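You operate a simulated robot arm through the tools that you are given. There is no shell and no other tool.

The job below is to be done with a simulated robot arm. You get a single attempt, and the scene is never put back.

JOB
Put things in order on the programmer end of the front desk. At the end: the large red nozzle stands where the small blue nozzle stood; the white silica pack from the programmer end of the front desk stands where the large red nozzle stood; the small blue nozzle stands where the white block stood; the white block from the programmer end of the front desk is on the brown carton; whatever was shut is shut again. Leave all else as you found it, and nothing knocked over.

Only the result counts: the job must be done as asked and must still hold three seconds after the hand-in. Knocking over, shifting, dropping, spilling or breaking anything else fails it.

ROBOT AND FRAMES
A 6-joint arm with a two-finger parallel gripper, fixed in place. Base frame: the origin is on the floor under the middle of its stand, x ahead of it, y to its left, z up; the work surface is at about z = 0.75. Units: m, degrees, N and s.
With the tool pointing down near the work surface it reaches from about 0.3 to 0.74 m from the base axis. Its first joint turns from -66.0 to 66.0 degrees. Payload 2.45 kg.
Tool frame: the origin (TCP) lies between the finger pads and is the grasp point; the fingertips stand 0.024 m ahead of it; z points along the fingers, y is the line along which they close. The gripper opens to 0.068 m. The fingers are 0.017 m wide and 0.01 m thick; the gripper's body (0.04 by 0.07 m) begins 0.041 m behind the TCP.
Orientation is that of the tool frame in the base frame, as a unit quaternion [w, x, y, z]. With the fingers straight down and closing along the base's y, the tool's x points along the base's -x, its y along +y and its z along -z.

CONTROLS
- The arm moves only by the tool servo_tool. Its argument "targets" is text: rows parted by semicolons, each of 7 numbers parted by spaces: the shift along the tool's x, y, z in m, then the turn, a rotation vector about the tool's x, y, z in degrees, then the finger opening in m, from 0 to 0.068. In form: dx dy dz ax ay az fingers; .... A call has 1 to 20 rows; each row shifts and turns the commanded pose from where the row before left it, along the tool's axes as they then stand. A row lasts 0.2 s, in which the tool goes at most 0.05 m and 8.6 degrees; a call with a longer step from one row to the next is refused whole, and so is a gripper value outside its range. Where a pose cannot be reached the arm comes as near as it can. A force on the tool above 40 N (or 10 N above the force at the start of the call, whichever is more), or a blocked arm, ends the call early, and 0.2 s more pass. Each finger travels about 0.108 m/s and halts on what it meets, pressing with about 42 N; the grip force reading is that of the motor and also rises with nothing between the fingers. The clock runs only during rows and for 0.2 s after the last one: add rows that do not move to give the fingers time. It gives the time, the measured TCP pose, the force on the tool (base axes), the opening and the grip force at its end, in the units of the frame above (readings bear some noise), with the torque about the TCP (base axes, N m) and any sound that the robot's microphone picked up, and new pictures: "views" is both (left out), scene, wrist or none.
- Cameras (640 x 400 px; columns grow to the right, rows downward): "scene" is fixed at [0.1718, 0.4323, 1.4396]; the picture's right is [-0.61, -0.79, 0.00], its down [-0.62, 0.47, -0.62] and it looks along [0.50, -0.38, -0.78] (base axes); focal length 308 px, centre (320, 200). "wrist" rides on the gripper at [0.084, 0.011, -0.075] in the tool frame; the picture's right is [-0.13, 0.99, 0.00], its down [-0.60, -0.08, -0.79] and it looks along [-0.79, -0.10, 0.61] (tool axes); focal length 251 px, centre (320, 200). There is no depth. A picture from a camera that has moved, and an enlarged one, comes with that camera's place and axes in the base frame and with its lens.
- close_up(camera, box): a new picture of the part [left, top, right, bottom] of that camera's present view, enlarged. No time passes.
- job_done(): hands the job in; it is judged then, once.

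Nothing tells you positions but the pictures and the camera data. Unless the task says otherwise, let go and move clear before handing in.

The tools are called after "Emit:" as name(argument=value, ...) on one line, values as JSON. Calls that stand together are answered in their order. servo_tool: Moves the arm, as the interface text tells. Its arguments: {"type":"object","properties":{"targets":{"type":"string"},"views":{"type":"string","enum":["both","scene","wrist","none"]}},"required":["targets"]} The other tools are called the same way: close_up (camera, box) takes an enlarged picture of a part of a camera's view; job_done () hands the job in.

At the start:

```text
t: 0.0
ee_pos: [0.4266, 0.1984, 1.0913]
tcp_rot: [0.0, 0.0, 1.0, 0.001]
force: [0.6, 0.4, -0.6]
moment: [0.0, -0.01, 0.0]
gripper_width: 0.068
grip_force: 0.0
```

scene: 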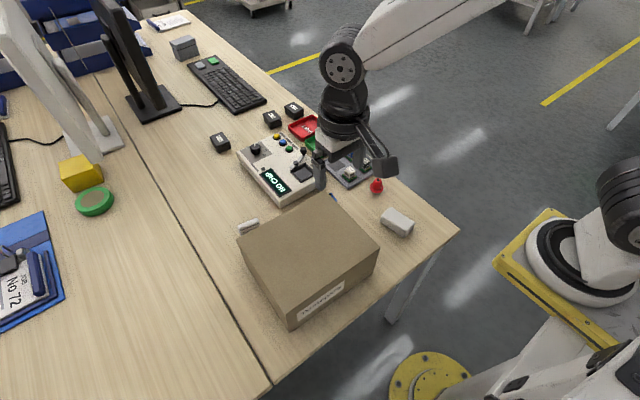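
wrist: 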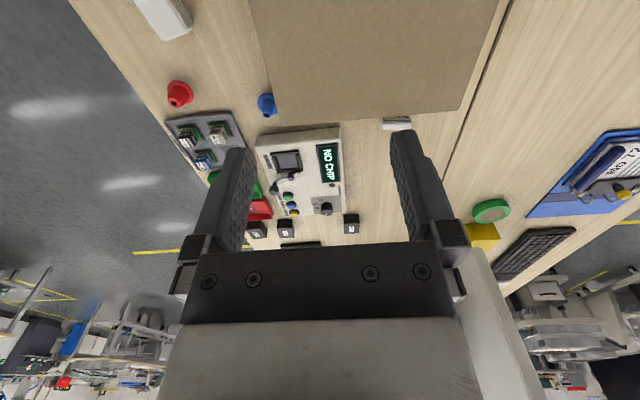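

I see the front desk with a programmer, a brown carton, a red nozzle, a blue nozzle next to the carton, a white block and a white pack. I'll take close-ups to identify each object before moving.

Emit:
close_up(camera="scene", box=[220, 90, 460, 330])

Emit:
close_up(camera="wrist", box=[60, 0, 440, 240])

Emit:
close_up(camera="scene", box=[220, 180, 340, 260])

Emit:
close_up(camera="scene", box=[340, 150, 460, 250])

```text
1.67 times, centred on (340, 210) of scene
camera zoom: at [0.1718, 0.4323, 1.4396], right [-0.61, -0.79, 0.0], down [-0.62, 0.47, -0.62], along [0.5, -0.38, -0.78], focal length 514 px, centre (287, 183)
```

zoom: 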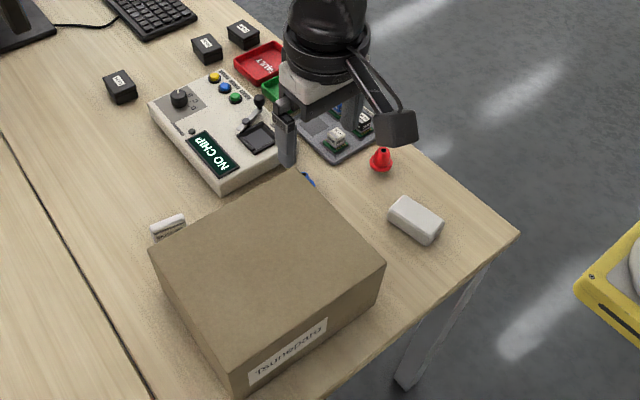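

```text
1.67 times, centred on (250, 120) of wrist
camera zoom: at [0.3428, 0.2079, 1.1668], right [0.13, 0.99, 0.0], down [0.6, -0.08, 0.79], along [0.79, -0.1, -0.61], focal length 419 px, centre (437, 333)
```

zoom: 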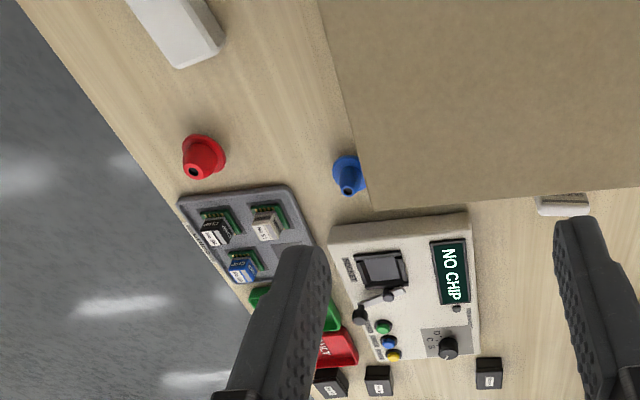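

```text
5.00 times, centred on (280, 220) of scene
camera zoom: at [0.1718, 0.4323, 1.4396], right [-0.61, -0.79, 0.0], down [-0.62, 0.47, -0.62], along [0.5, -0.38, -0.78], focal length 1542 px, centre (520, 100)
```

zoom: 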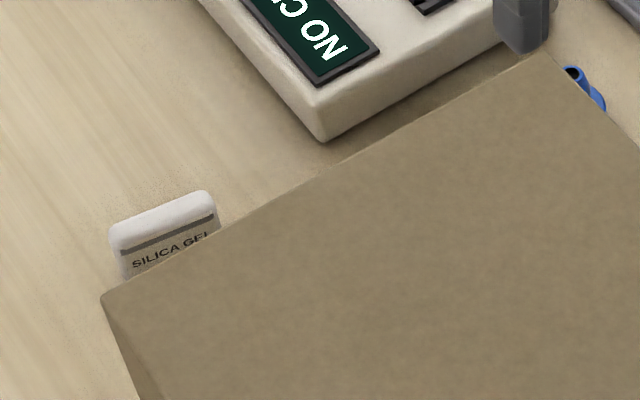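

```text
4.00 times, centred on (400, 200) of scene
camera zoom: at [0.1718, 0.4323, 1.4396], right [-0.61, -0.79, 0.0], down [-0.62, 0.47, -0.62], along [0.5, -0.38, -0.78], focal length 1233 px, centre (0, 200)
```

zoom: 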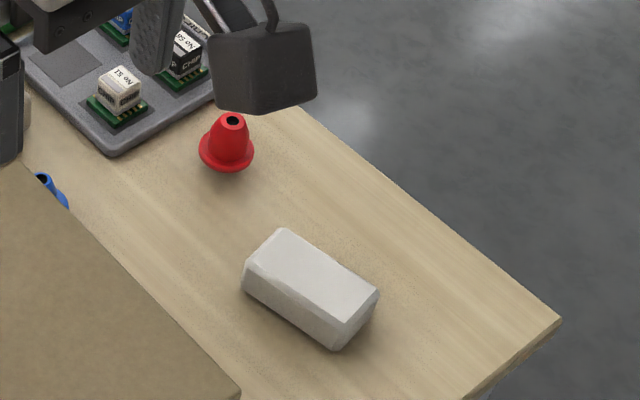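

The carton spans roughly x 0.36–0.56, y 0.13–0.36, with its top near z 0.855. The red nozzle is near (0.543, -0.06), the blue near (0.583, 0.08), the white block near (0.413, -0.01), and the silica pack near (0.655, 0.305). I'll move over the block area to measure things more exactly.

Emit:
servo_tool(targets="0.0111 -0.033 0.0152 0 0 0 0.068; 0.0111 -0.033 0.0152 0 0 0 0.068; 0.0111 -0.033 0.0152 0 0 0 0.068; 0.0111 -0.033 0.0152 0 0 0 0.068; 0.0111 -0.033 0.0152 0 0 0 0.068; 0.0111 -0.033 0.0152 0 0 0 0.068; 0 0 0 0 0 0 0.068", views="both")

```text
t: 1.6
ee_pos: [0.3594, 0.0005, 0.9991]
tcp_rot: [0.001, 0.0, 1.0, 0.0]
force: [0.3, 0.1, 0.0]
moment: [0.0, -0.04, -0.01]
gripper_width: 0.068
grip_force: 0.1
camera wrist: at [0.276, 0.0097, 1.0747], right [0.13, 0.99, 0.0], down [0.6, -0.08, 0.79], along [0.79, -0.1, -0.61], focal length 251 px, centre (320, 200)
```

scene: 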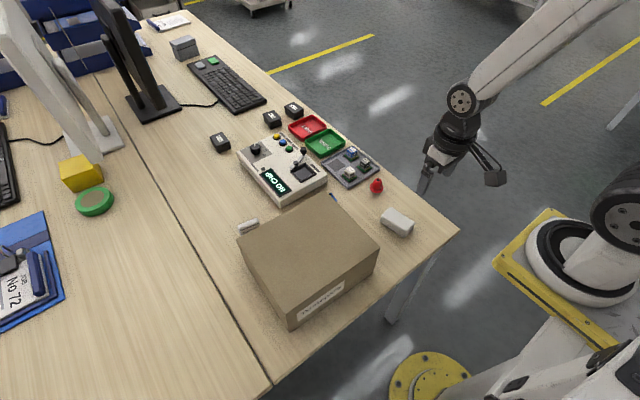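
wrist: 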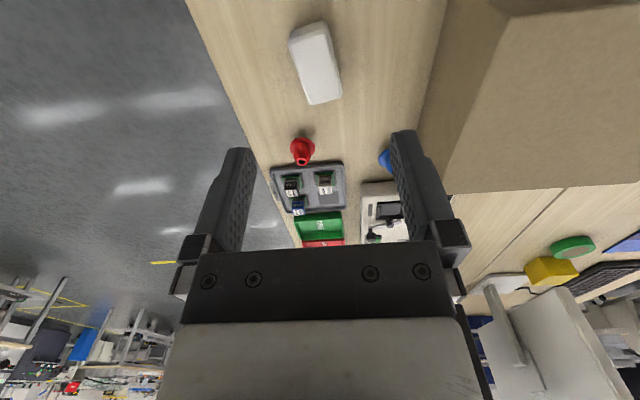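

Emit:
close_up(camera="wrist", box=[260, 10, 420, 110])

Emit:
close_up(camera="wrist", box=[260, 110, 420, 210])

Emit:
close_up(camera="scene", box=[300, 140, 440, 250])

Emit:
close_up(camera="scene", box=[220, 120, 400, 230])

```text
4.00 times, centred on (340, 60) of wrist
camera zoom: at [0.276, 0.0097, 1.0747], right [0.13, 0.99, 0.0], down [0.6, -0.08, 0.79], along [0.79, -0.1, -0.61], focal length 1006 px, centre (240, 760)
```

zoom: 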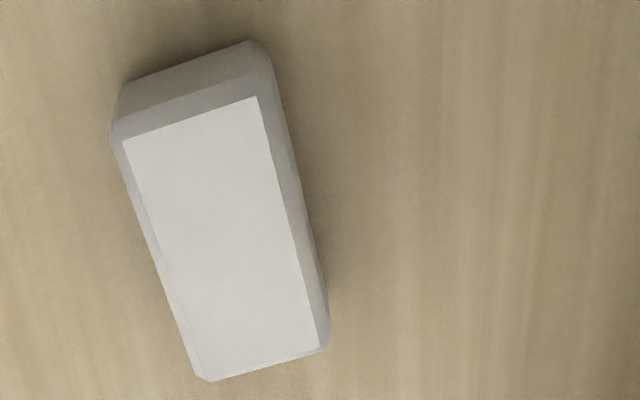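

```text
4.00 times, centred on (340, 160) of wrist
camera zoom: at [0.276, 0.0097, 1.0747], right [0.13, 0.99, 0.0], down [0.6, -0.08, 0.79], along [0.79, -0.1, -0.61], focal length 1006 px, centre (240, 360)
```

zoom: 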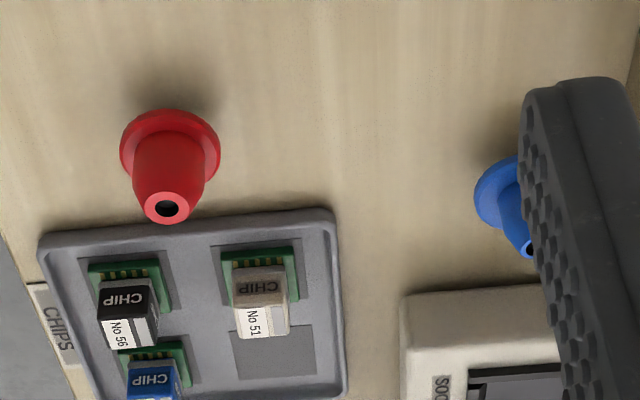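

```text
3.64 times, centred on (370, 195) of scene
camera zoom: at [0.1718, 0.4323, 1.4396], right [-0.61, -0.79, 0.0], down [-0.62, 0.47, -0.62], along [0.5, -0.38, -0.78], focal length 1121 px, centre (138, 218)
```

zoom: 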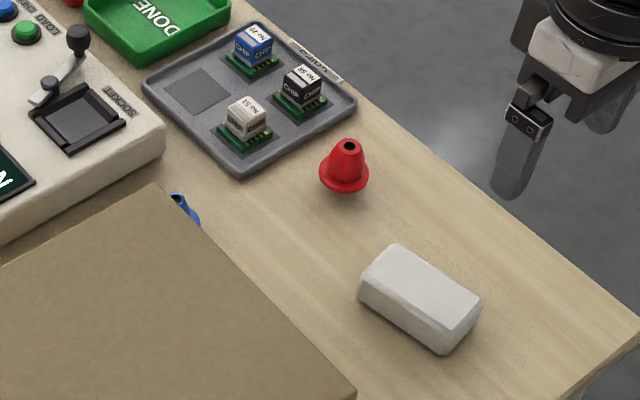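

```text
3.56 times, centred on (310, 175) of scene
camera zoom: at [0.1718, 0.4323, 1.4396], right [-0.61, -0.79, 0.0], down [-0.62, 0.47, -0.62], along [0.5, -0.38, -0.78], focal length 1096 px, centre (356, 289)
```

zoom: 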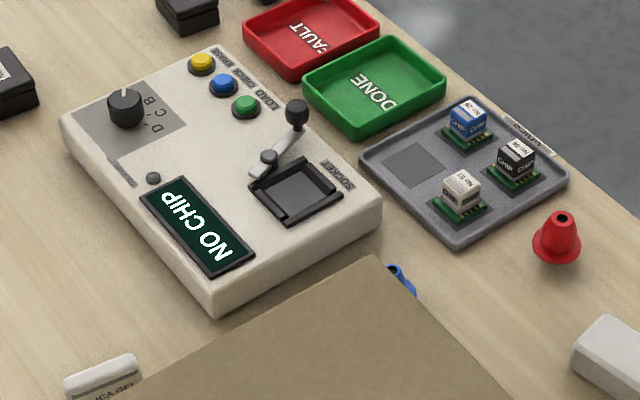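

The block measures about 0.072 × 0.04 × 0.025 m, centred near (0.416, -0.013) and turned about 7°. The red nozzle has a flange of about 0.04 m. I'll go above the block, line up and check.

Emit:
servo_tool(targets="-0.01415 -0.00325 0.03475 0 0 0 0.068; -0.01415 -0.00325 0.03475 0 0 0 0.068; -0.01415 -0.00325 0.03475 0 0 0 0.068; -0.01415 -0.00325 0.03475 0 0 0 0.068; 0 0 0 0 0 -7.2 0.068; 0 0 0 0 0 0 0.068", views="both")

```text
t: 3.0
ee_pos: [0.4171, -0.0132, 0.8601]
tcp_rot: [0.001, -0.063, 0.998, -0.001]
force: [-0.4, -0.1, 1.2]
moment: [0.01, 0.0, -0.01]
gripper_width: 0.0683
grip_force: 0.0
camera wrist: at [0.3323, -0.0137, 0.936], right [0.0, 1.0, 0.0], down [0.61, 0.0, 0.79], along [0.79, 0.0, -0.61], focal length 251 px, centre (320, 200)
```

scene: 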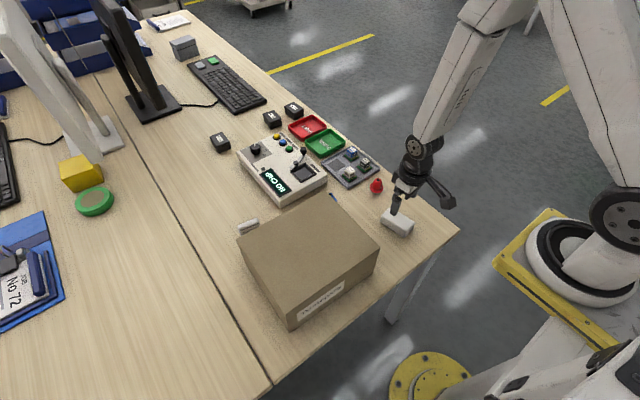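
wrist: 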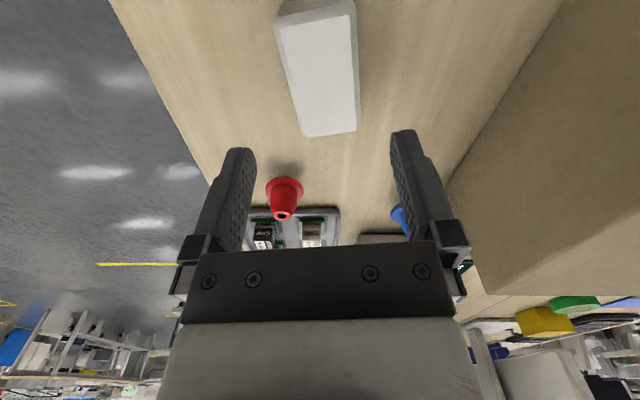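

Emit:
close_up(camera="wrist", box=[240, 0, 400, 140])

Emit:
close_up(camera="wrist", box=[240, 150, 440, 250])

```text
2.86 times, centred on (320, 70) of wrist
camera zoom: at [0.3323, -0.0137, 0.936], right [0.0, 1.0, 0.0], down [0.61, 0.0, 0.79], along [0.79, 0.0, -0.61], focal length 718 px, centre (320, 571)
```

zoom: 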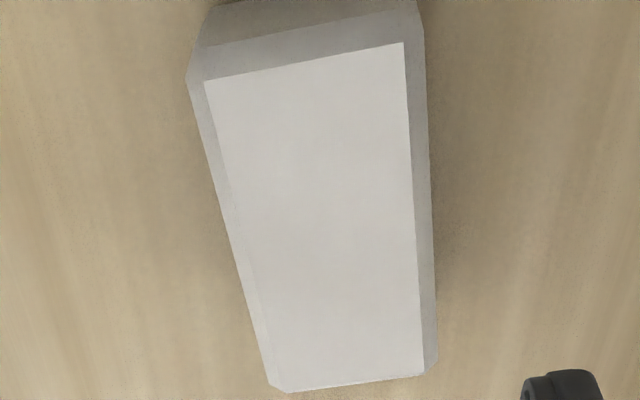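

```text
3.20 times, centred on (340, 200) of wrist
camera zoom: at [0.3323, -0.0137, 0.936], right [0.0, 1.0, 0.0], down [0.61, 0.0, 0.79], along [0.79, 0.0, -0.61], focal length 805 px, centre (256, 200)
```

zoom: 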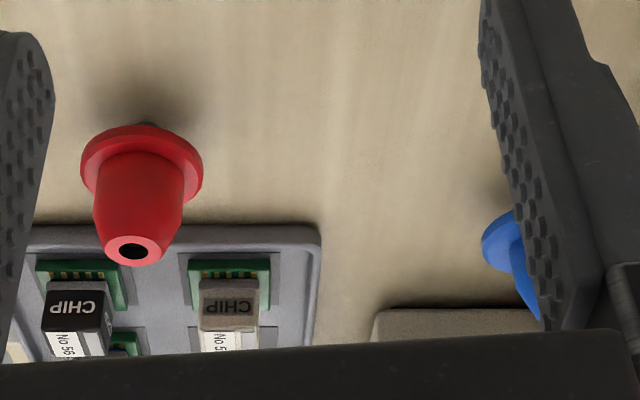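

The block sits at about (0.418, -0.011), turned about 9°, roughly centred between the fingers. I'll trim the pose, go down and grip it.

Emit:
servo_tool(targets="0 0.002 0.025 0 0 -1.6 0.068; 0 0 0.03 0 0 0 0.068; 0 0 0.027 0 0 0 0.068; 0 0 0 0 0 0 0.068", views="both")

```text
t: 4.0
ee_pos: [0.4176, -0.0104, 0.7766]
tcp_rot: [0.001, -0.077, 0.997, 0.0]
force: [-0.3, 0.5, -0.5]
moment: [0.02, -0.02, 0.0]
gripper_width: 0.068
grip_force: 0.1
camera wrist: at [0.3323, -0.014, 0.8534], right [-0.02, 1.0, 0.0], down [0.61, 0.01, 0.79], along [0.79, 0.02, -0.61], focal length 251 px, centre (320, 200)
```

scene: 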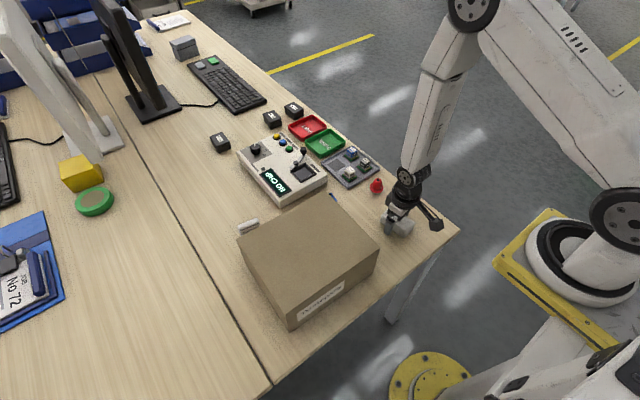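
wrist: 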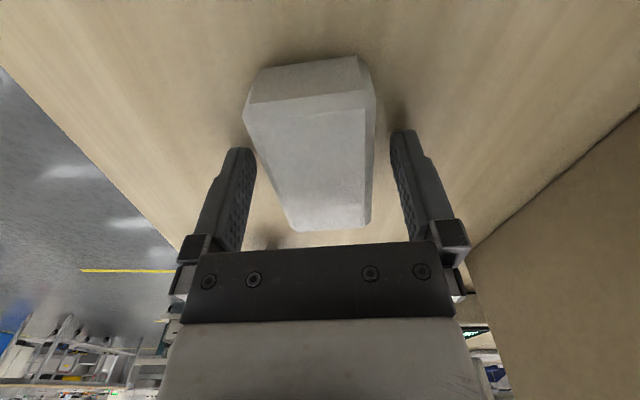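

The fingers straddle the block evenly. I'll close on it.

Emit:
servo_tool(targets="0 0 0 0 0 0 0.03; 0 0 0 0 0 0 0.03; 0 0 0 0 0 0 0.03; 0 0 0 0 0 0 0.03", views="wrist")

```text
t: 5.0
ee_pos: [0.417, -0.0104, 0.778]
tcp_rot: [0.001, -0.076, 0.997, 0.001]
force: [-0.2, 0.7, 0.0]
moment: [-0.03, 0.0, 0.01]
gripper_width: 0.0447
grip_force: 42.1
camera wrist: at [0.3323, -0.014, 0.8537], right [-0.02, 1.0, 0.0], down [0.61, 0.01, 0.79], along [0.79, 0.02, -0.61], focal length 251 px, centre (320, 200)
```

wrist: 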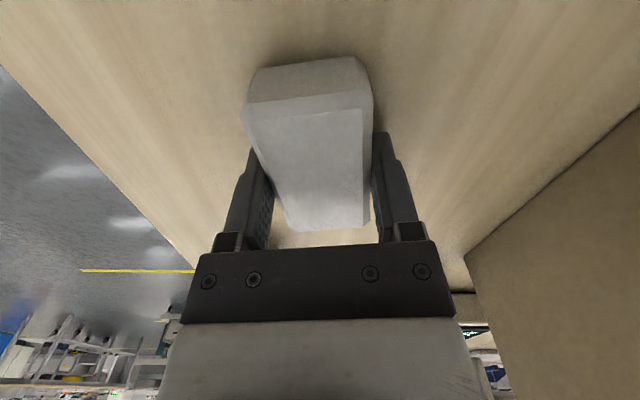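

The grip reads 0.0447 m at 42 N, so the block is held; its place was about (0.418, -0.0105). I'll lift it, square it up and carry it above the carton.

Emit:
servo_tool(targets="0 0 -0.02 0 0 0 0.03; 0 0 -0.045 0 0 0 0.03; 0 0 -0.045 0 0 0 0.03; 0 0 -0.05 0 0 0 0.03; 0 0 0 0 0 4.4 0.03; 0 0 0 0 0 4.4 0.03; -0.00717 0.04175 0 0 0 0 0.03; -0.00717 0.04175 0 0 0 0 0.03; -0.00717 0.04175 0 0 0 0 0.03; -0.00717 0.04175 0 0 0 0 0.03; -0.00717 0.04175 0 0 0 0 0.03; -0.00717 0.04175 0 0 0 0 0.03; 0 0 0 0 0 0 0.03", views="both")

```text
t: 7.8
ee_pos: [0.459, 0.2405, 0.9384]
tcp_rot: [0.001, 0.0, 1.0, 0.0]
force: [0.3, -0.1, -1.9]
moment: [-0.01, 0.0, 0.0]
gripper_width: 0.0446
grip_force: 41.8
camera wrist: at [0.3753, 0.2504, 1.0142], right [0.13, 0.99, 0.0], down [0.6, -0.08, 0.79], along [0.79, -0.1, -0.61], focal length 251 px, centre (320, 200)
```

scene: 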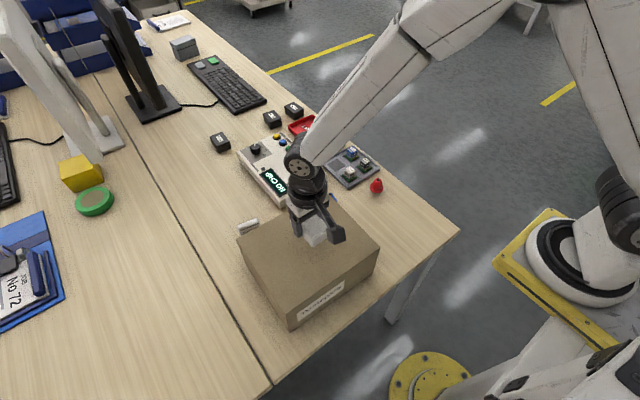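
wrist: 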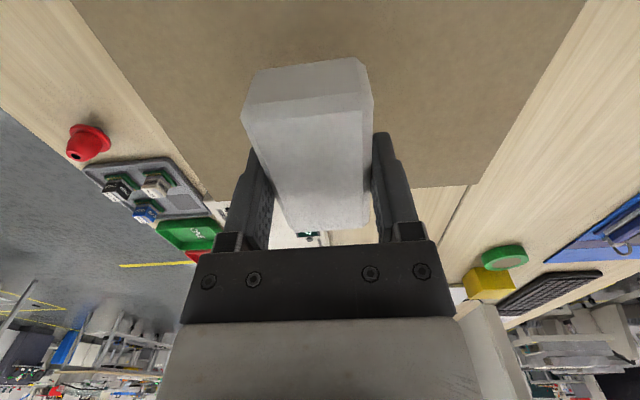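

The block is above the carton's middle and the held load is light. I'll lower it in small steps and watch the force for contact.

Emit:
servo_tool(targets="0 0 0.02 0 0 0 0.03; 0 0 0.018 0 0 0 0.03; 0 0 0 0 0 0 0.03", views="both")

```text
t: 8.6
ee_pos: [0.4583, 0.2406, 0.8996]
tcp_rot: [0.0, -0.001, 1.0, 0.0]
force: [0.3, 0.0, -2.3]
moment: [0.0, -0.01, -0.01]
gripper_width: 0.0448
grip_force: 42.0
camera wrist: at [0.3751, 0.2502, 0.9766], right [0.13, 0.99, 0.0], down [0.6, -0.08, 0.79], along [0.79, -0.1, -0.61], focal length 251 px, centre (320, 200)
```

scene: 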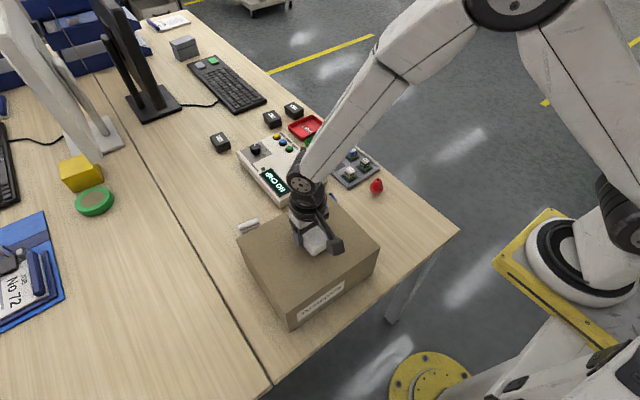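
wrist: 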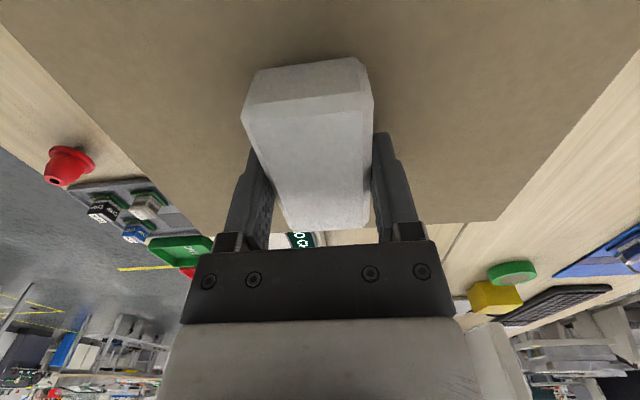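

Emit:
servo_tool(targets="0 0 0.005 0 0 0 0.03; 0 0 0.004 0 0 0 0.03; 0 0 0 0 0 0 0.03", views="wrist")

```text
t: 9.4
ee_pos: [0.461, 0.2416, 0.8942]
tcp_rot: [0.003, 0.0, 1.0, 0.002]
force: [-1.1, -0.7, 7.8]
moment: [-0.23, 0.11, -0.03]
gripper_width: 0.0443
grip_force: 41.6
stopped in row 3: the force on the tool passed its limit at 41 N (the readings are from after the stop); the commanded pose is now the measured one
camera wrist: at [0.3771, 0.2512, 0.97], right [0.13, 0.99, 0.01], down [0.6, -0.08, 0.8], along [0.79, -0.1, -0.6], focal length 251 px, centre (320, 200)
```

wrist: 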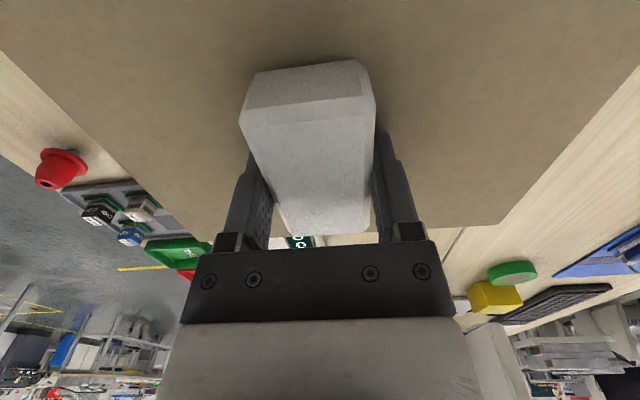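

The block rests on the carton (top near z 0.866). I'll open the fingers and rise.

Emit:
servo_tool(targets="0 0 0 0 0 0 0.05; 0 0 0 0 0 0 0.068; 0 0 0 0 0 0 0.068; 0 0 -0.01 0 0 0 0.068; 0 0 -0.04 0 0 0 0.068; 0 0 -0.05 0 0 0 0.068; 0 0 -0.04 0 0 0 0.068; 0 0 0 0 0 0 0.068", views="both")

```text
t: 11.2
ee_pos: [0.4605, 0.2418, 1.0339]
tcp_rot: [0.003, 0.0, 1.0, 0.002]
force: [-0.1, -0.1, 0.2]
moment: [0.01, 0.0, -0.02]
gripper_width: 0.068
grip_force: 0.1
camera wrist: at [0.3759, 0.2514, 1.11], right [0.13, 0.99, 0.0], down [0.6, -0.08, 0.8], along [0.79, -0.1, -0.61], focal length 251 px, centre (320, 200)
```

scene: 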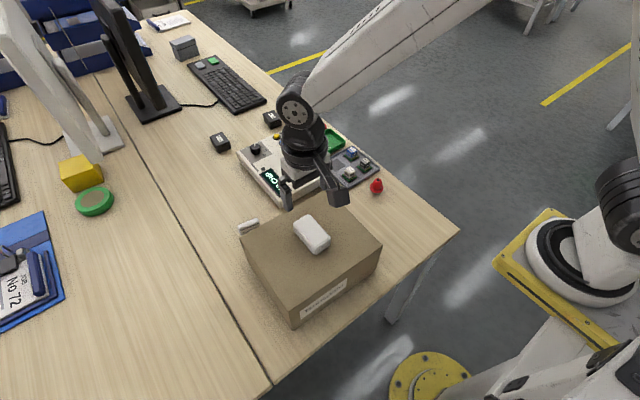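
wrist: 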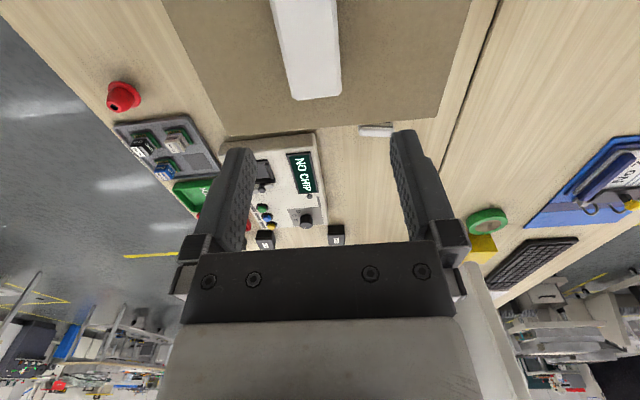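

I want to check whether the carton shifted, so I'll take the same zoom as before.

Emit:
close_up(camera="scene", box=[220, 90, 460, 330])

Emit:
close_up(camera="scene", box=[220, 180, 340, 260])

```text
1.67 times, centred on (340, 210) of scene
camera zoom: at [0.1718, 0.4323, 1.4396], right [-0.61, -0.79, 0.0], down [-0.62, 0.47, -0.62], along [0.5, -0.38, -0.78], focal length 514 px, centre (287, 183)
```

zoom: 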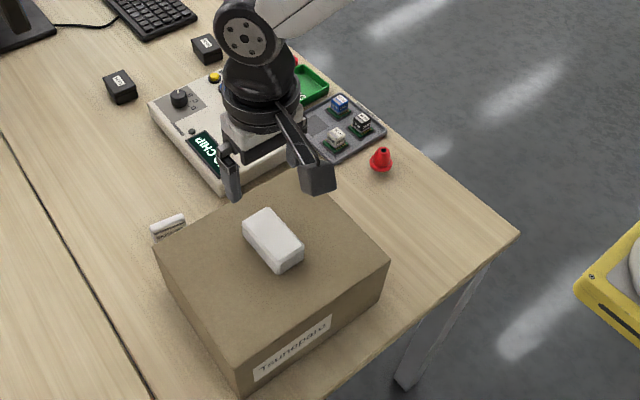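

```text
5.00 times, centred on (280, 220) of scene
camera zoom: at [0.1718, 0.4323, 1.4396], right [-0.61, -0.79, 0.0], down [-0.62, 0.47, -0.62], along [0.5, -0.38, -0.78], focal length 1542 px, centre (520, 100)
```

zoom: 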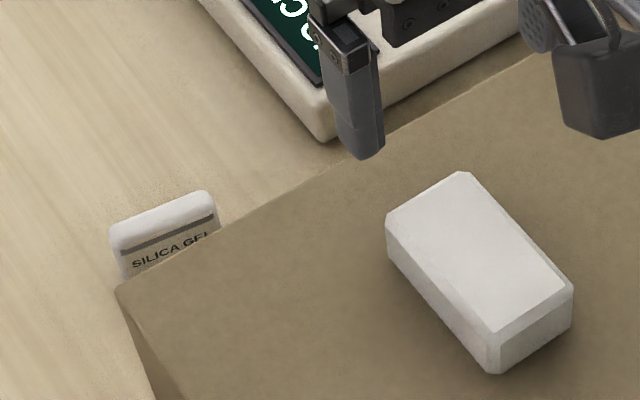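

The carton seems to have moved a few millimetres. I'll measure that against the earlier pictures.

Emit:
close_up(camera="scene", box=[340, 150, 460, 250])

Emit:
close_up(camera="scene", box=[300, 140, 440, 250])

Emit:
close_up(camera="wrist", box=[80, 60, 280, 180])

```text
4.00 times, centred on (400, 200) of scene
camera zoom: at [0.1718, 0.4323, 1.4396], right [-0.61, -0.79, 0.0], down [-0.62, 0.47, -0.62], along [0.5, -0.38, -0.78], focal length 1233 px, centre (0, 200)
```

zoom: 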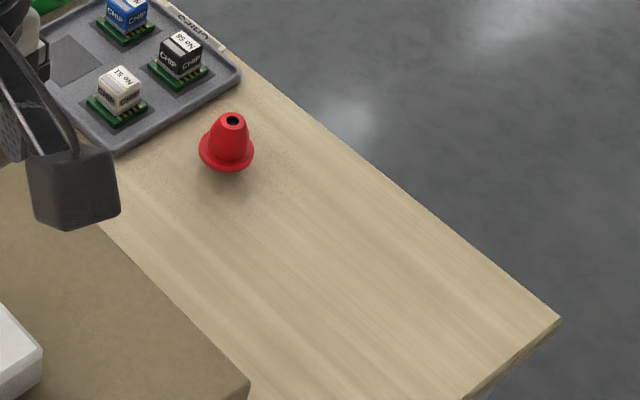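

```text
3.64 times, centred on (370, 195) of scene
camera zoom: at [0.1718, 0.4323, 1.4396], right [-0.61, -0.79, 0.0], down [-0.62, 0.47, -0.62], along [0.5, -0.38, -0.78], focal length 1121 px, centre (138, 218)
```

zoom: 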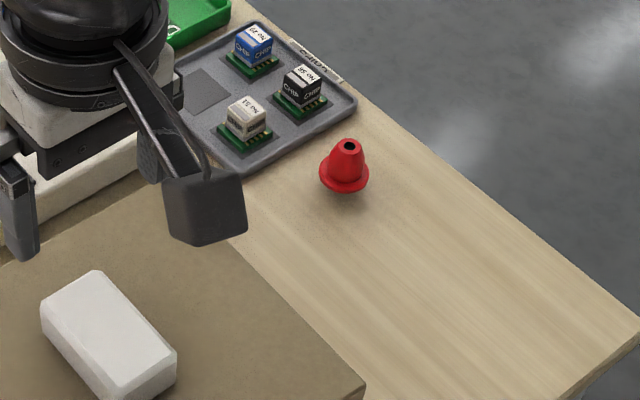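

```text
3.20 times, centred on (180, 120) of wrist
camera zoom: at [0.3759, 0.2514, 1.11], right [0.13, 0.99, 0.0], down [0.6, -0.08, 0.8], along [0.79, -0.1, -0.61], focal length 805 px, centre (768, 456)
```

zoom: 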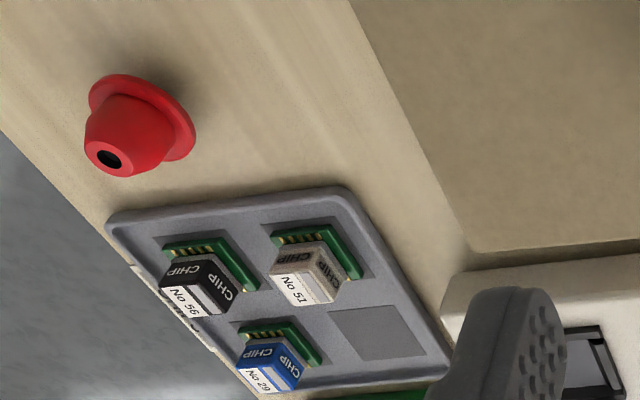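

The carton moved roughly 8 mm toward -y, probably dragged when the fingers opened. I need to see the blue nozzle and that gap clearly, so I'll move the wrist camera there.

Emit:
servo_tool(targets="0.012 -0.0384 0.0068 0 0 0 0.068; 0.012 -0.0384 0.0068 0 0 0 0.068; 0.012 -0.0384 0.0068 0 0 0 0.068; 0.012 -0.0384 0.0068 0 0 0 0.068; 0.012 -0.0384 0.0068 0 0 0 0.068; 0 0 0 0 0 0 0.068", views="both")

```text
t: 12.6
ee_pos: [0.4005, 0.049, 0.9983]
tcp_rot: [0.003, -0.002, 1.0, 0.003]
force: [-0.2, 0.6, -0.1]
moment: [0.01, 0.01, -0.01]
gripper_width: 0.0683
grip_force: 0.0
camera wrist: at [0.3154, 0.0578, 1.0743], right [0.13, 0.99, 0.01], down [0.6, -0.08, 0.8], along [0.79, -0.1, -0.6], focal length 251 px, centre (320, 200)
```

scene: 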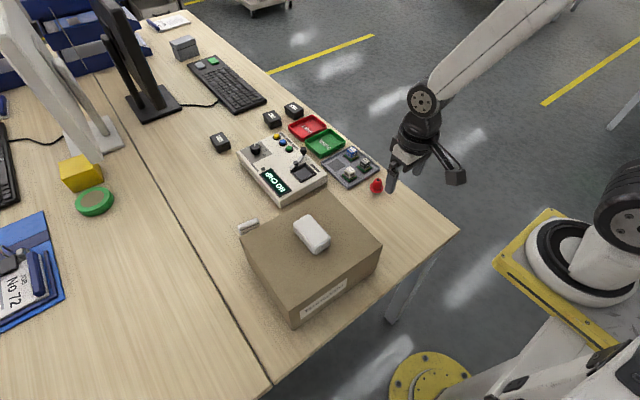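
wrist: 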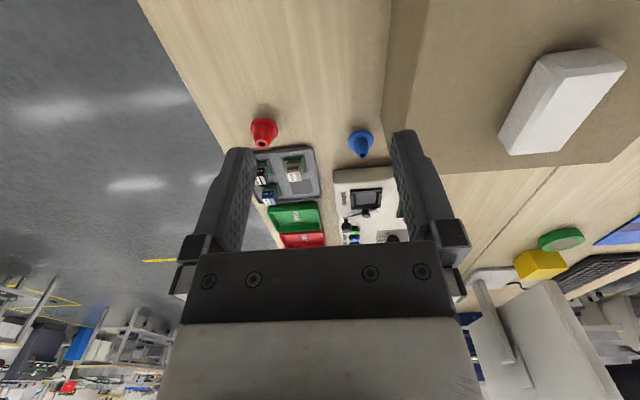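

Emit:
close_up(camera="wrist", box=[240, 100, 400, 200])

Emit:
close_up(camera="scene", box=[300, 140, 440, 250])

Emit:
close_up(camera="scene", box=[220, 180, 340, 260])

```text
4.00 times, centred on (320, 150) of wrist
camera zoom: at [0.3154, 0.0578, 1.0743], right [0.13, 0.99, 0.01], down [0.6, -0.08, 0.8], along [0.79, -0.1, -0.6], focal length 1006 px, centre (320, 400)
```

zoom: 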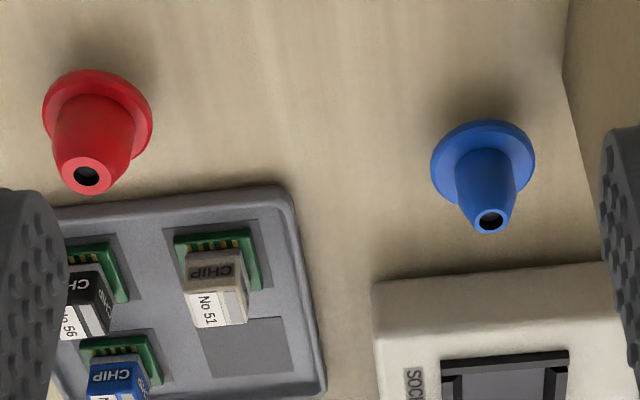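

```text
3.64 times, centred on (370, 195) of scene
camera zoom: at [0.1718, 0.4323, 1.4396], right [-0.61, -0.79, 0.0], down [-0.62, 0.47, -0.62], along [0.5, -0.38, -0.78], focal length 1121 px, centre (138, 218)
```

zoom: 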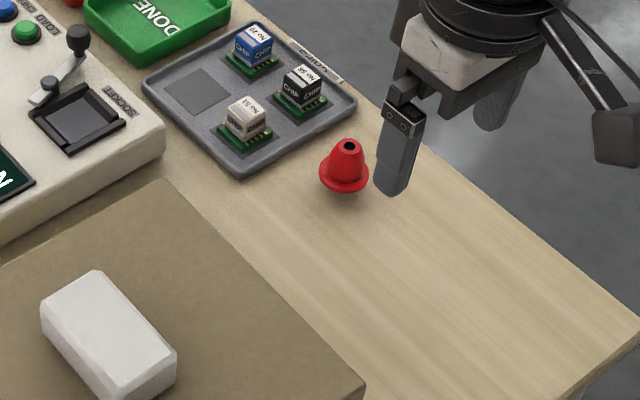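

```text
5.00 times, centred on (280, 220) of scene
camera zoom: at [0.1718, 0.4323, 1.4396], right [-0.61, -0.79, 0.0], down [-0.62, 0.47, -0.62], along [0.5, -0.38, -0.78], focal length 1542 px, centre (520, 100)
```

zoom: 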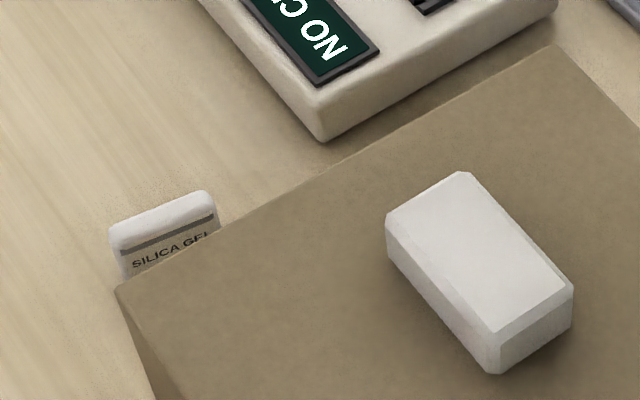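

The blue nozzle stands undisturbed near (0.585, 0.088) and red is near (0.545, -0.055). The carton slid about 7.5 mm toward -y when the fingers opened, so I'll nudge it back with closed fingers. First I'll go beside its -y face.

Emit:
servo_tool(targets="-0.0268 0.0105 0 0.28 0.34 0 0.03; -0.0268 0.0105 0 0 0 0 0; 0 0 0.038 0 0 0 0; 0 0 0.038 0 0 0 0; 0 0 0.038 0 0 0 0; 0 0 0.038 0 0 0 0; 0 0 0 0 0 0 0", views="both")

```text
t: 14.2
ee_pos: [0.4556, 0.0701, 0.848]
tcp_rot: [0.0, 0.0, 1.0, 0.0]
force: [0.5, 0.2, 0.2]
moment: [0.05, 0.01, 0.0]
gripper_width: 0.0
grip_force: 23.5
camera wrist: at [0.371, 0.0795, 0.9228], right [0.13, 0.99, 0.0], down [0.6, -0.08, 0.79], along [0.79, -0.1, -0.61], focal length 251 px, centre (320, 200)
```

scene: 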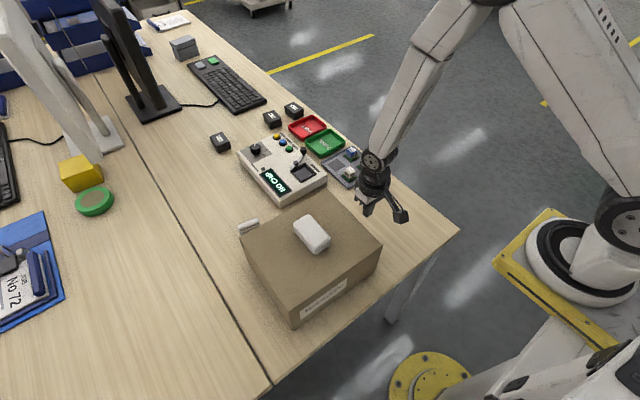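
wrist: 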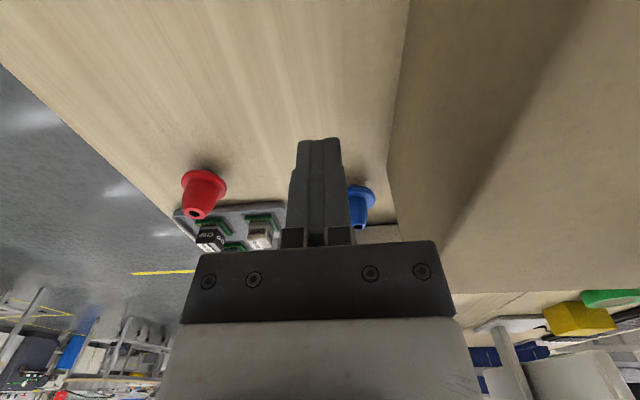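

Emit:
close_up(camera="wrist", box=[320, 100, 480, 260])

Emit:
close_up(camera="scene", box=[330, 140, 430, 240])

```text
2.50 times, centred on (400, 180) of wrist
camera zoom: at [0.371, 0.0795, 0.9228], right [0.13, 0.99, 0.0], down [0.6, -0.08, 0.79], along [0.79, -0.1, -0.61], focal length 629 px, centre (120, 250)
```

zoom: 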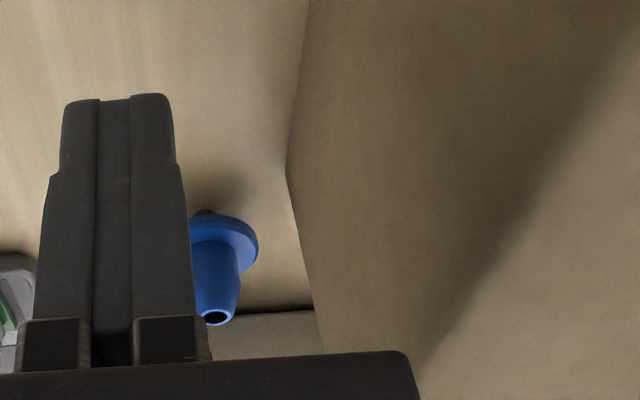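

```text
4.00 times, centred on (380, 190) of scene
camera zoom: at [0.1718, 0.4323, 1.4396], right [-0.61, -0.79, 0.0], down [-0.62, 0.47, -0.62], along [0.5, -0.38, -0.78], focal length 1233 px, centre (80, 240)
```

zoom: 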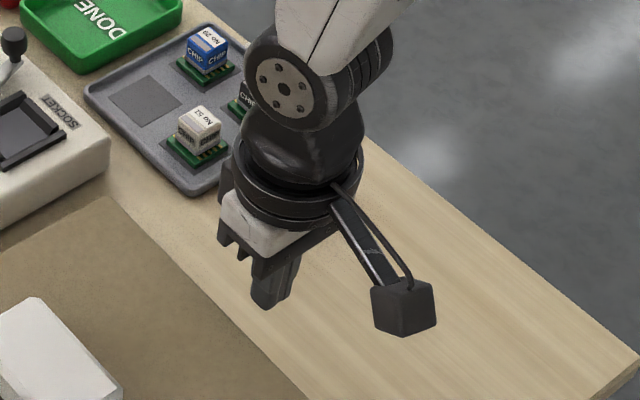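

The carton's far corner is at about (0.554, 0.121). I'll approach its face and push +y in small steps while watching the force.

Emit:
servo_tool(targets="0 0.025 0 0 0 0 0; 0 0.01 0 0 0 0 0; 0 0.003 0 0 0 0 0; 0 0 0 0 0 0 0", views="scene")

Emit:
close_up(camera="scene", box=[220, 180, 340, 260])

```text
t: 15.2
ee_pos: [0.4539, 0.1077, 0.8469]
tcp_rot: [0.0, -0.001, 1.0, 0.0]
force: [-0.1, -0.6, 0.2]
moment: [0.02, 0.0, 0.01]
gripper_width: 0.0
grip_force: 23.7
```

scene: 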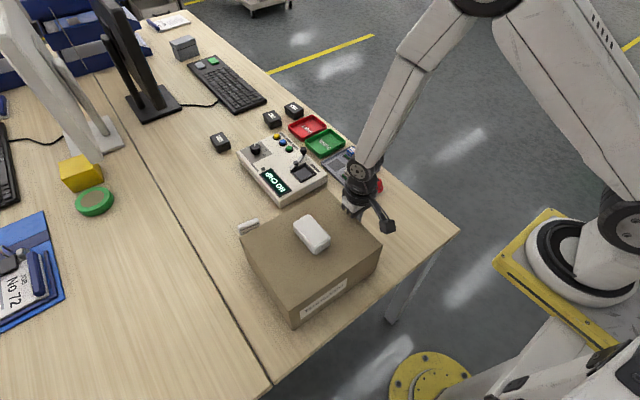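

```text
5.00 times, centred on (280, 220) of scene
camera zoom: at [0.1718, 0.4324, 1.4396], right [-0.61, -0.79, 0.0], down [-0.62, 0.47, -0.62], along [0.5, -0.38, -0.78], focal length 1542 px, centre (520, 100)
```

zoom: 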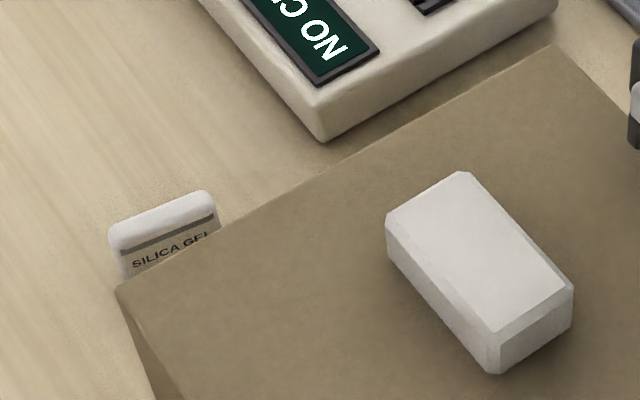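

Emit:
servo_tool(targets="0 0.003 0 0 0 0 0; 0 0.002 0 0 0 0 0; 0 0 0 0 0 0 0", views="none")

Emit:
close_up(camera="scene", box=[220, 180, 340, 260])

```text
t: 16.0
ee_pos: [0.4537, 0.1121, 0.8473]
tcp_rot: [0.0, 0.0, 1.0, 0.0]
force: [0.1, -3.0, 0.7]
moment: [0.07, 0.0, -0.04]
gripper_width: 0.0002
grip_force: 23.7
```

```text
5.00 times, centred on (280, 220) of scene
camera zoom: at [0.1718, 0.4323, 1.4396], right [-0.61, -0.79, 0.0], down [-0.62, 0.47, -0.62], along [0.5, -0.38, -0.78], focal length 1542 px, centre (520, 100)
```

zoom: 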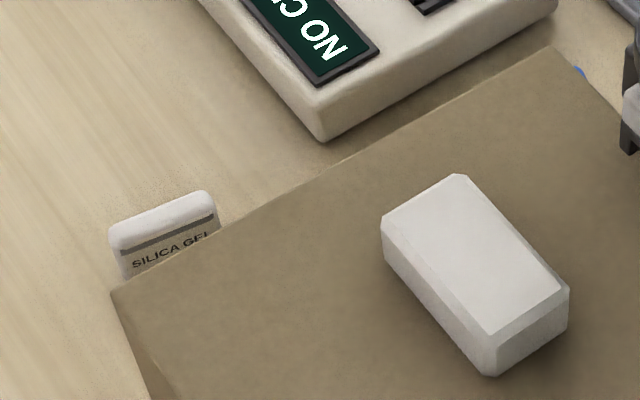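

The carton moves under about 3 N. About 4.5 mm remains, so I'll continue.

Emit:
servo_tool(targets="0 0.002 0 0 0 0 0; 0 0.0015 0 0 0 0 0; 0 0 0 0 0 0 0", views="none")

Emit:
close_up(camera="scene", box=[220, 180, 340, 260])

Emit:
close_up(camera="scene", box=[340, 150, 460, 250])

```text
t: 16.8
ee_pos: [0.454, 0.1159, 0.8468]
tcp_rot: [0.0, -0.001, 1.0, 0.0]
force: [0.2, -2.3, 0.8]
moment: [0.01, -0.03, 0.01]
gripper_width: 0.0
grip_force: 24.4
```

```text
5.00 times, centred on (280, 220) of scene
camera zoom: at [0.1718, 0.4323, 1.4396], right [-0.61, -0.79, 0.0], down [-0.62, 0.47, -0.62], along [0.5, -0.38, -0.78], focal length 1542 px, centre (520, 100)
```

zoom: 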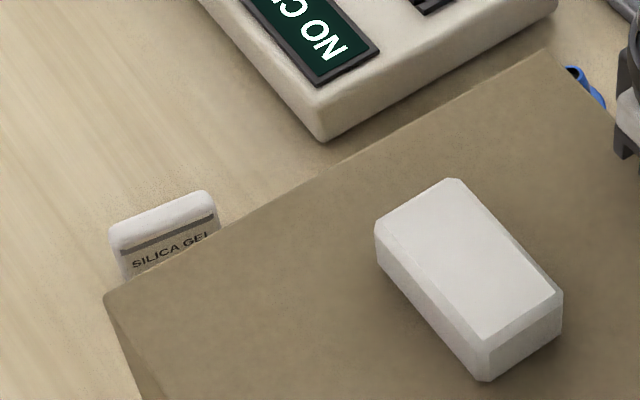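

```text
4.00 times, centred on (400, 200) of scene
camera zoom: at [0.1718, 0.4323, 1.4396], right [-0.61, -0.79, 0.0], down [-0.62, 0.47, -0.62], along [0.5, -0.38, -0.78], focal length 1233 px, centre (0, 200)
```

zoom: 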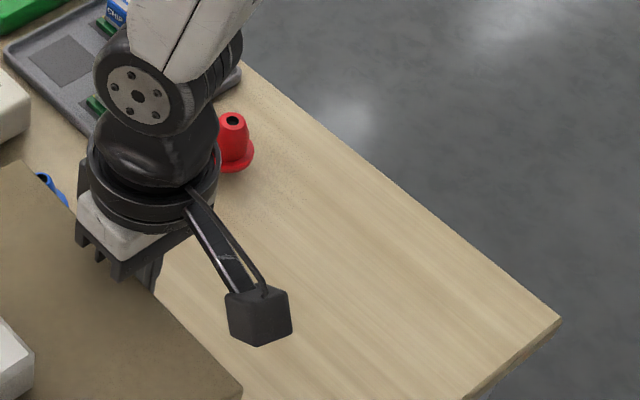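

Only about 1 mm remains. One last small nudge, then I'll back off.

Emit:
servo_tool(targets="0 0.001 0 0 0 0 0; 0 0 0 0 0 0 0; 0 -0.02 0 0 0 0 0; 0 -0.03 0 0 0 0 0; 0 0 -0.04 0 0 0 0; 0 0 -0.04 0 0 0 0; 0 0 0 0 0 0 0", views="both")

Emit:
close_up(camera="scene", box=[220, 180, 340, 260])

Emit:
close_up(camera="scene", box=[220, 90, 460, 330])

```text
t: 18.4
ee_pos: [0.4542, 0.0669, 0.9259]
tcp_rot: [0.0, 0.0, 1.0, 0.0]
force: [-0.7, 0.1, 0.0]
moment: [-0.01, -0.01, -0.04]
gripper_width: 0.0
grip_force: 23.4
camera wrist: at [0.3698, 0.077, 1.003], right [0.13, 0.99, 0.0], down [0.6, -0.08, 0.79], along [0.79, -0.1, -0.61], focal length 251 px, centre (320, 200)
```

scene: 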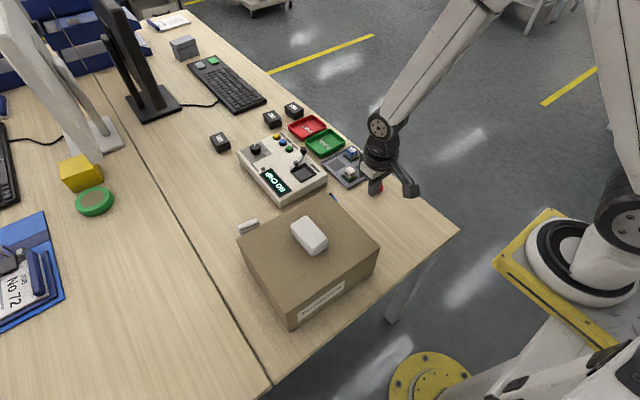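
wrist: 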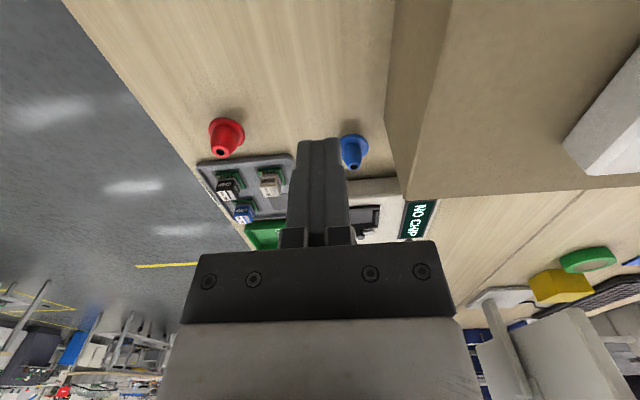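

```text
5.00 times, centred on (280, 220) of scene
camera zoom: at [0.1718, 0.4323, 1.4396], right [-0.61, -0.79, 0.0], down [-0.62, 0.47, -0.62], along [0.5, -0.38, -0.78], focal length 1542 px, centre (520, 100)
```

zoom: 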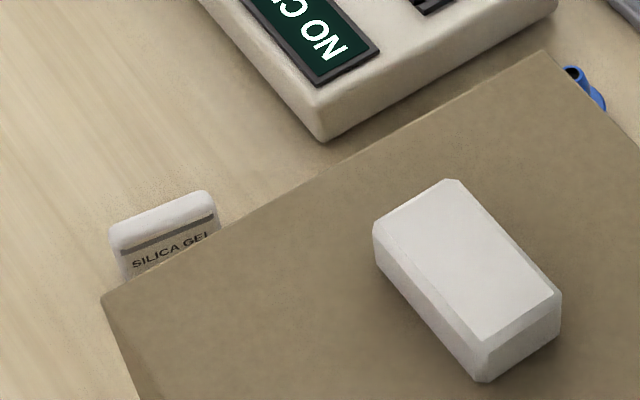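

```text
1.67 times, centred on (340, 210) of scene
camera zoom: at [0.1718, 0.4323, 1.4396], right [-0.61, -0.79, 0.0], down [-0.62, 0.47, -0.62], along [0.5, -0.38, -0.78], focal length 514 px, centre (287, 183)
```

zoom: 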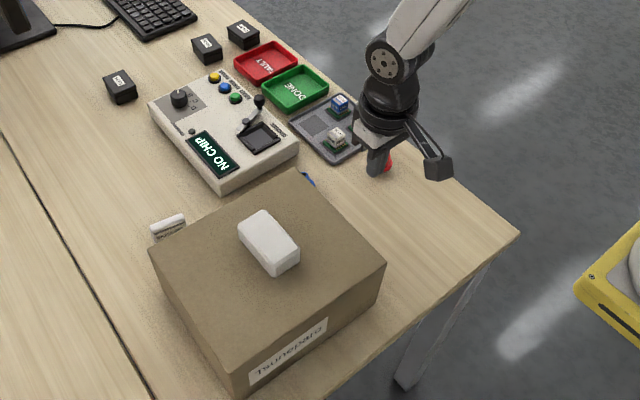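

The carton is back at its original pixel position (within about 1 mm) with the block on it. Next is the blue nozzle, so I'll zoom to measure it.

Emit:
close_up(camera="wrist", box=[190, 100, 390, 200])

```text
3.20 times, centred on (290, 150) of wrist
camera zoom: at [0.3698, 0.077, 1.003], right [0.13, 0.99, 0.0], down [0.6, -0.08, 0.79], along [0.79, -0.1, -0.61], focal length 805 px, centre (416, 360)
```

zoom: 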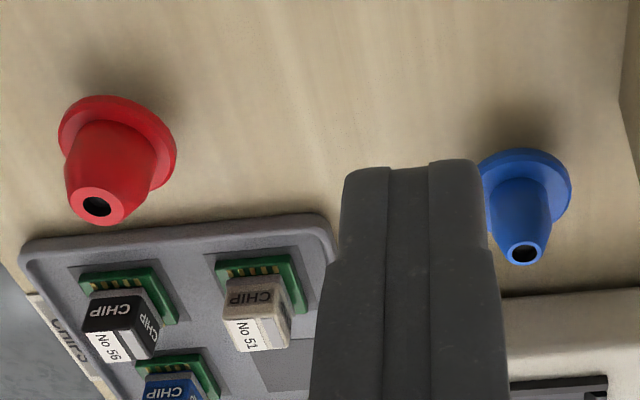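

Red is near (0.544, -0.057) and blue near (0.585, 0.0895). I'll go above blue with the gripper turned so that the camera keeps clear of the carton.

Emit:
servo_tool(targets="-0.0437 0.0075 0 0 0 0 0.03; -0.0437 0.0075 0 0 0 0 0.055; -0.0437 0.0075 0 0 0 0 0.055; 0 0 0 0 0 -8.33 0.055; 0 0 0 0 0 -8.33 0.055; 0 0 0 0 0 -8.33 0.055; 0 0 0 0 0 0 0.055", views="both")

Emit:
close_up(camera="wrist", box=[240, 0, 400, 140])

```text
t: 20.0
ee_pos: [0.5856, 0.0909, 0.9262]
tcp_rot: [0.0, -0.217, 0.976, 0.001]
force: [0.1, -0.2, -0.3]
moment: [0.03, 0.0, -0.04]
gripper_width: 0.0548
grip_force: 0.1
camera wrist: at [0.5046, 0.0632, 1.0031], right [-0.3, 0.95, 0.0], down [0.58, 0.19, 0.79], along [0.76, 0.24, -0.61], focal length 251 px, centre (320, 200)
```

scene: 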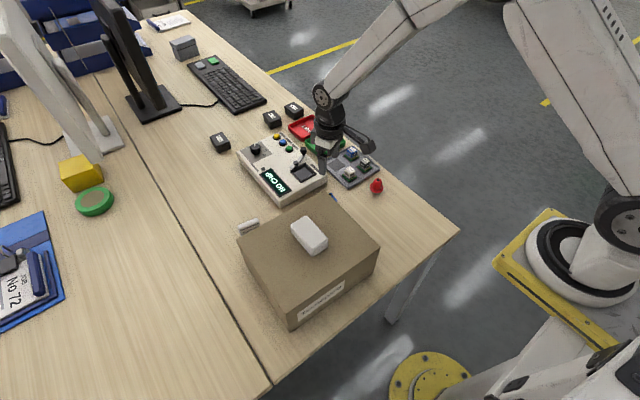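
wrist: 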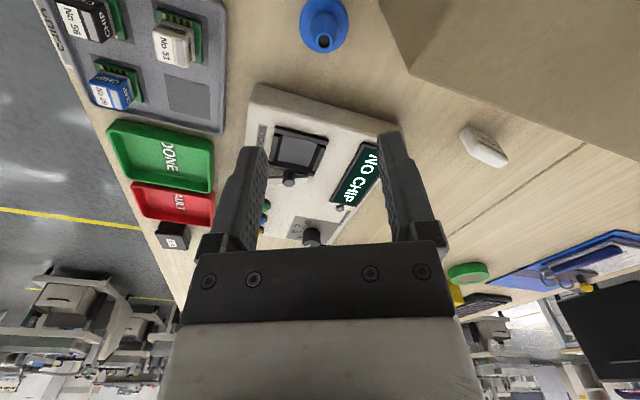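

```text
2.86 times, centred on (320, 70) of wrist
camera zoom: at [0.5046, 0.0632, 1.0031], right [-0.3, 0.95, 0.0], down [0.58, 0.19, 0.79], along [0.76, 0.24, -0.61], focal length 718 px, centre (320, 571)
```

zoom: 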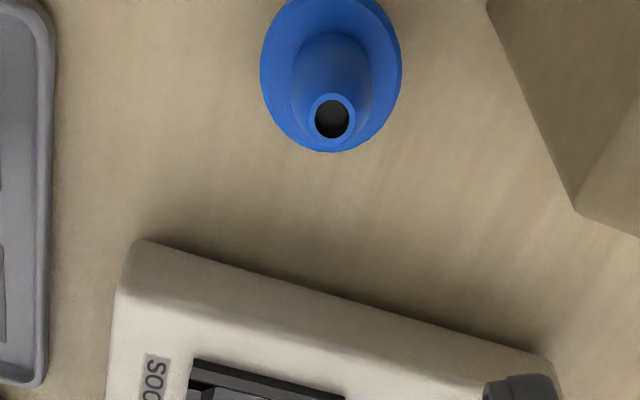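

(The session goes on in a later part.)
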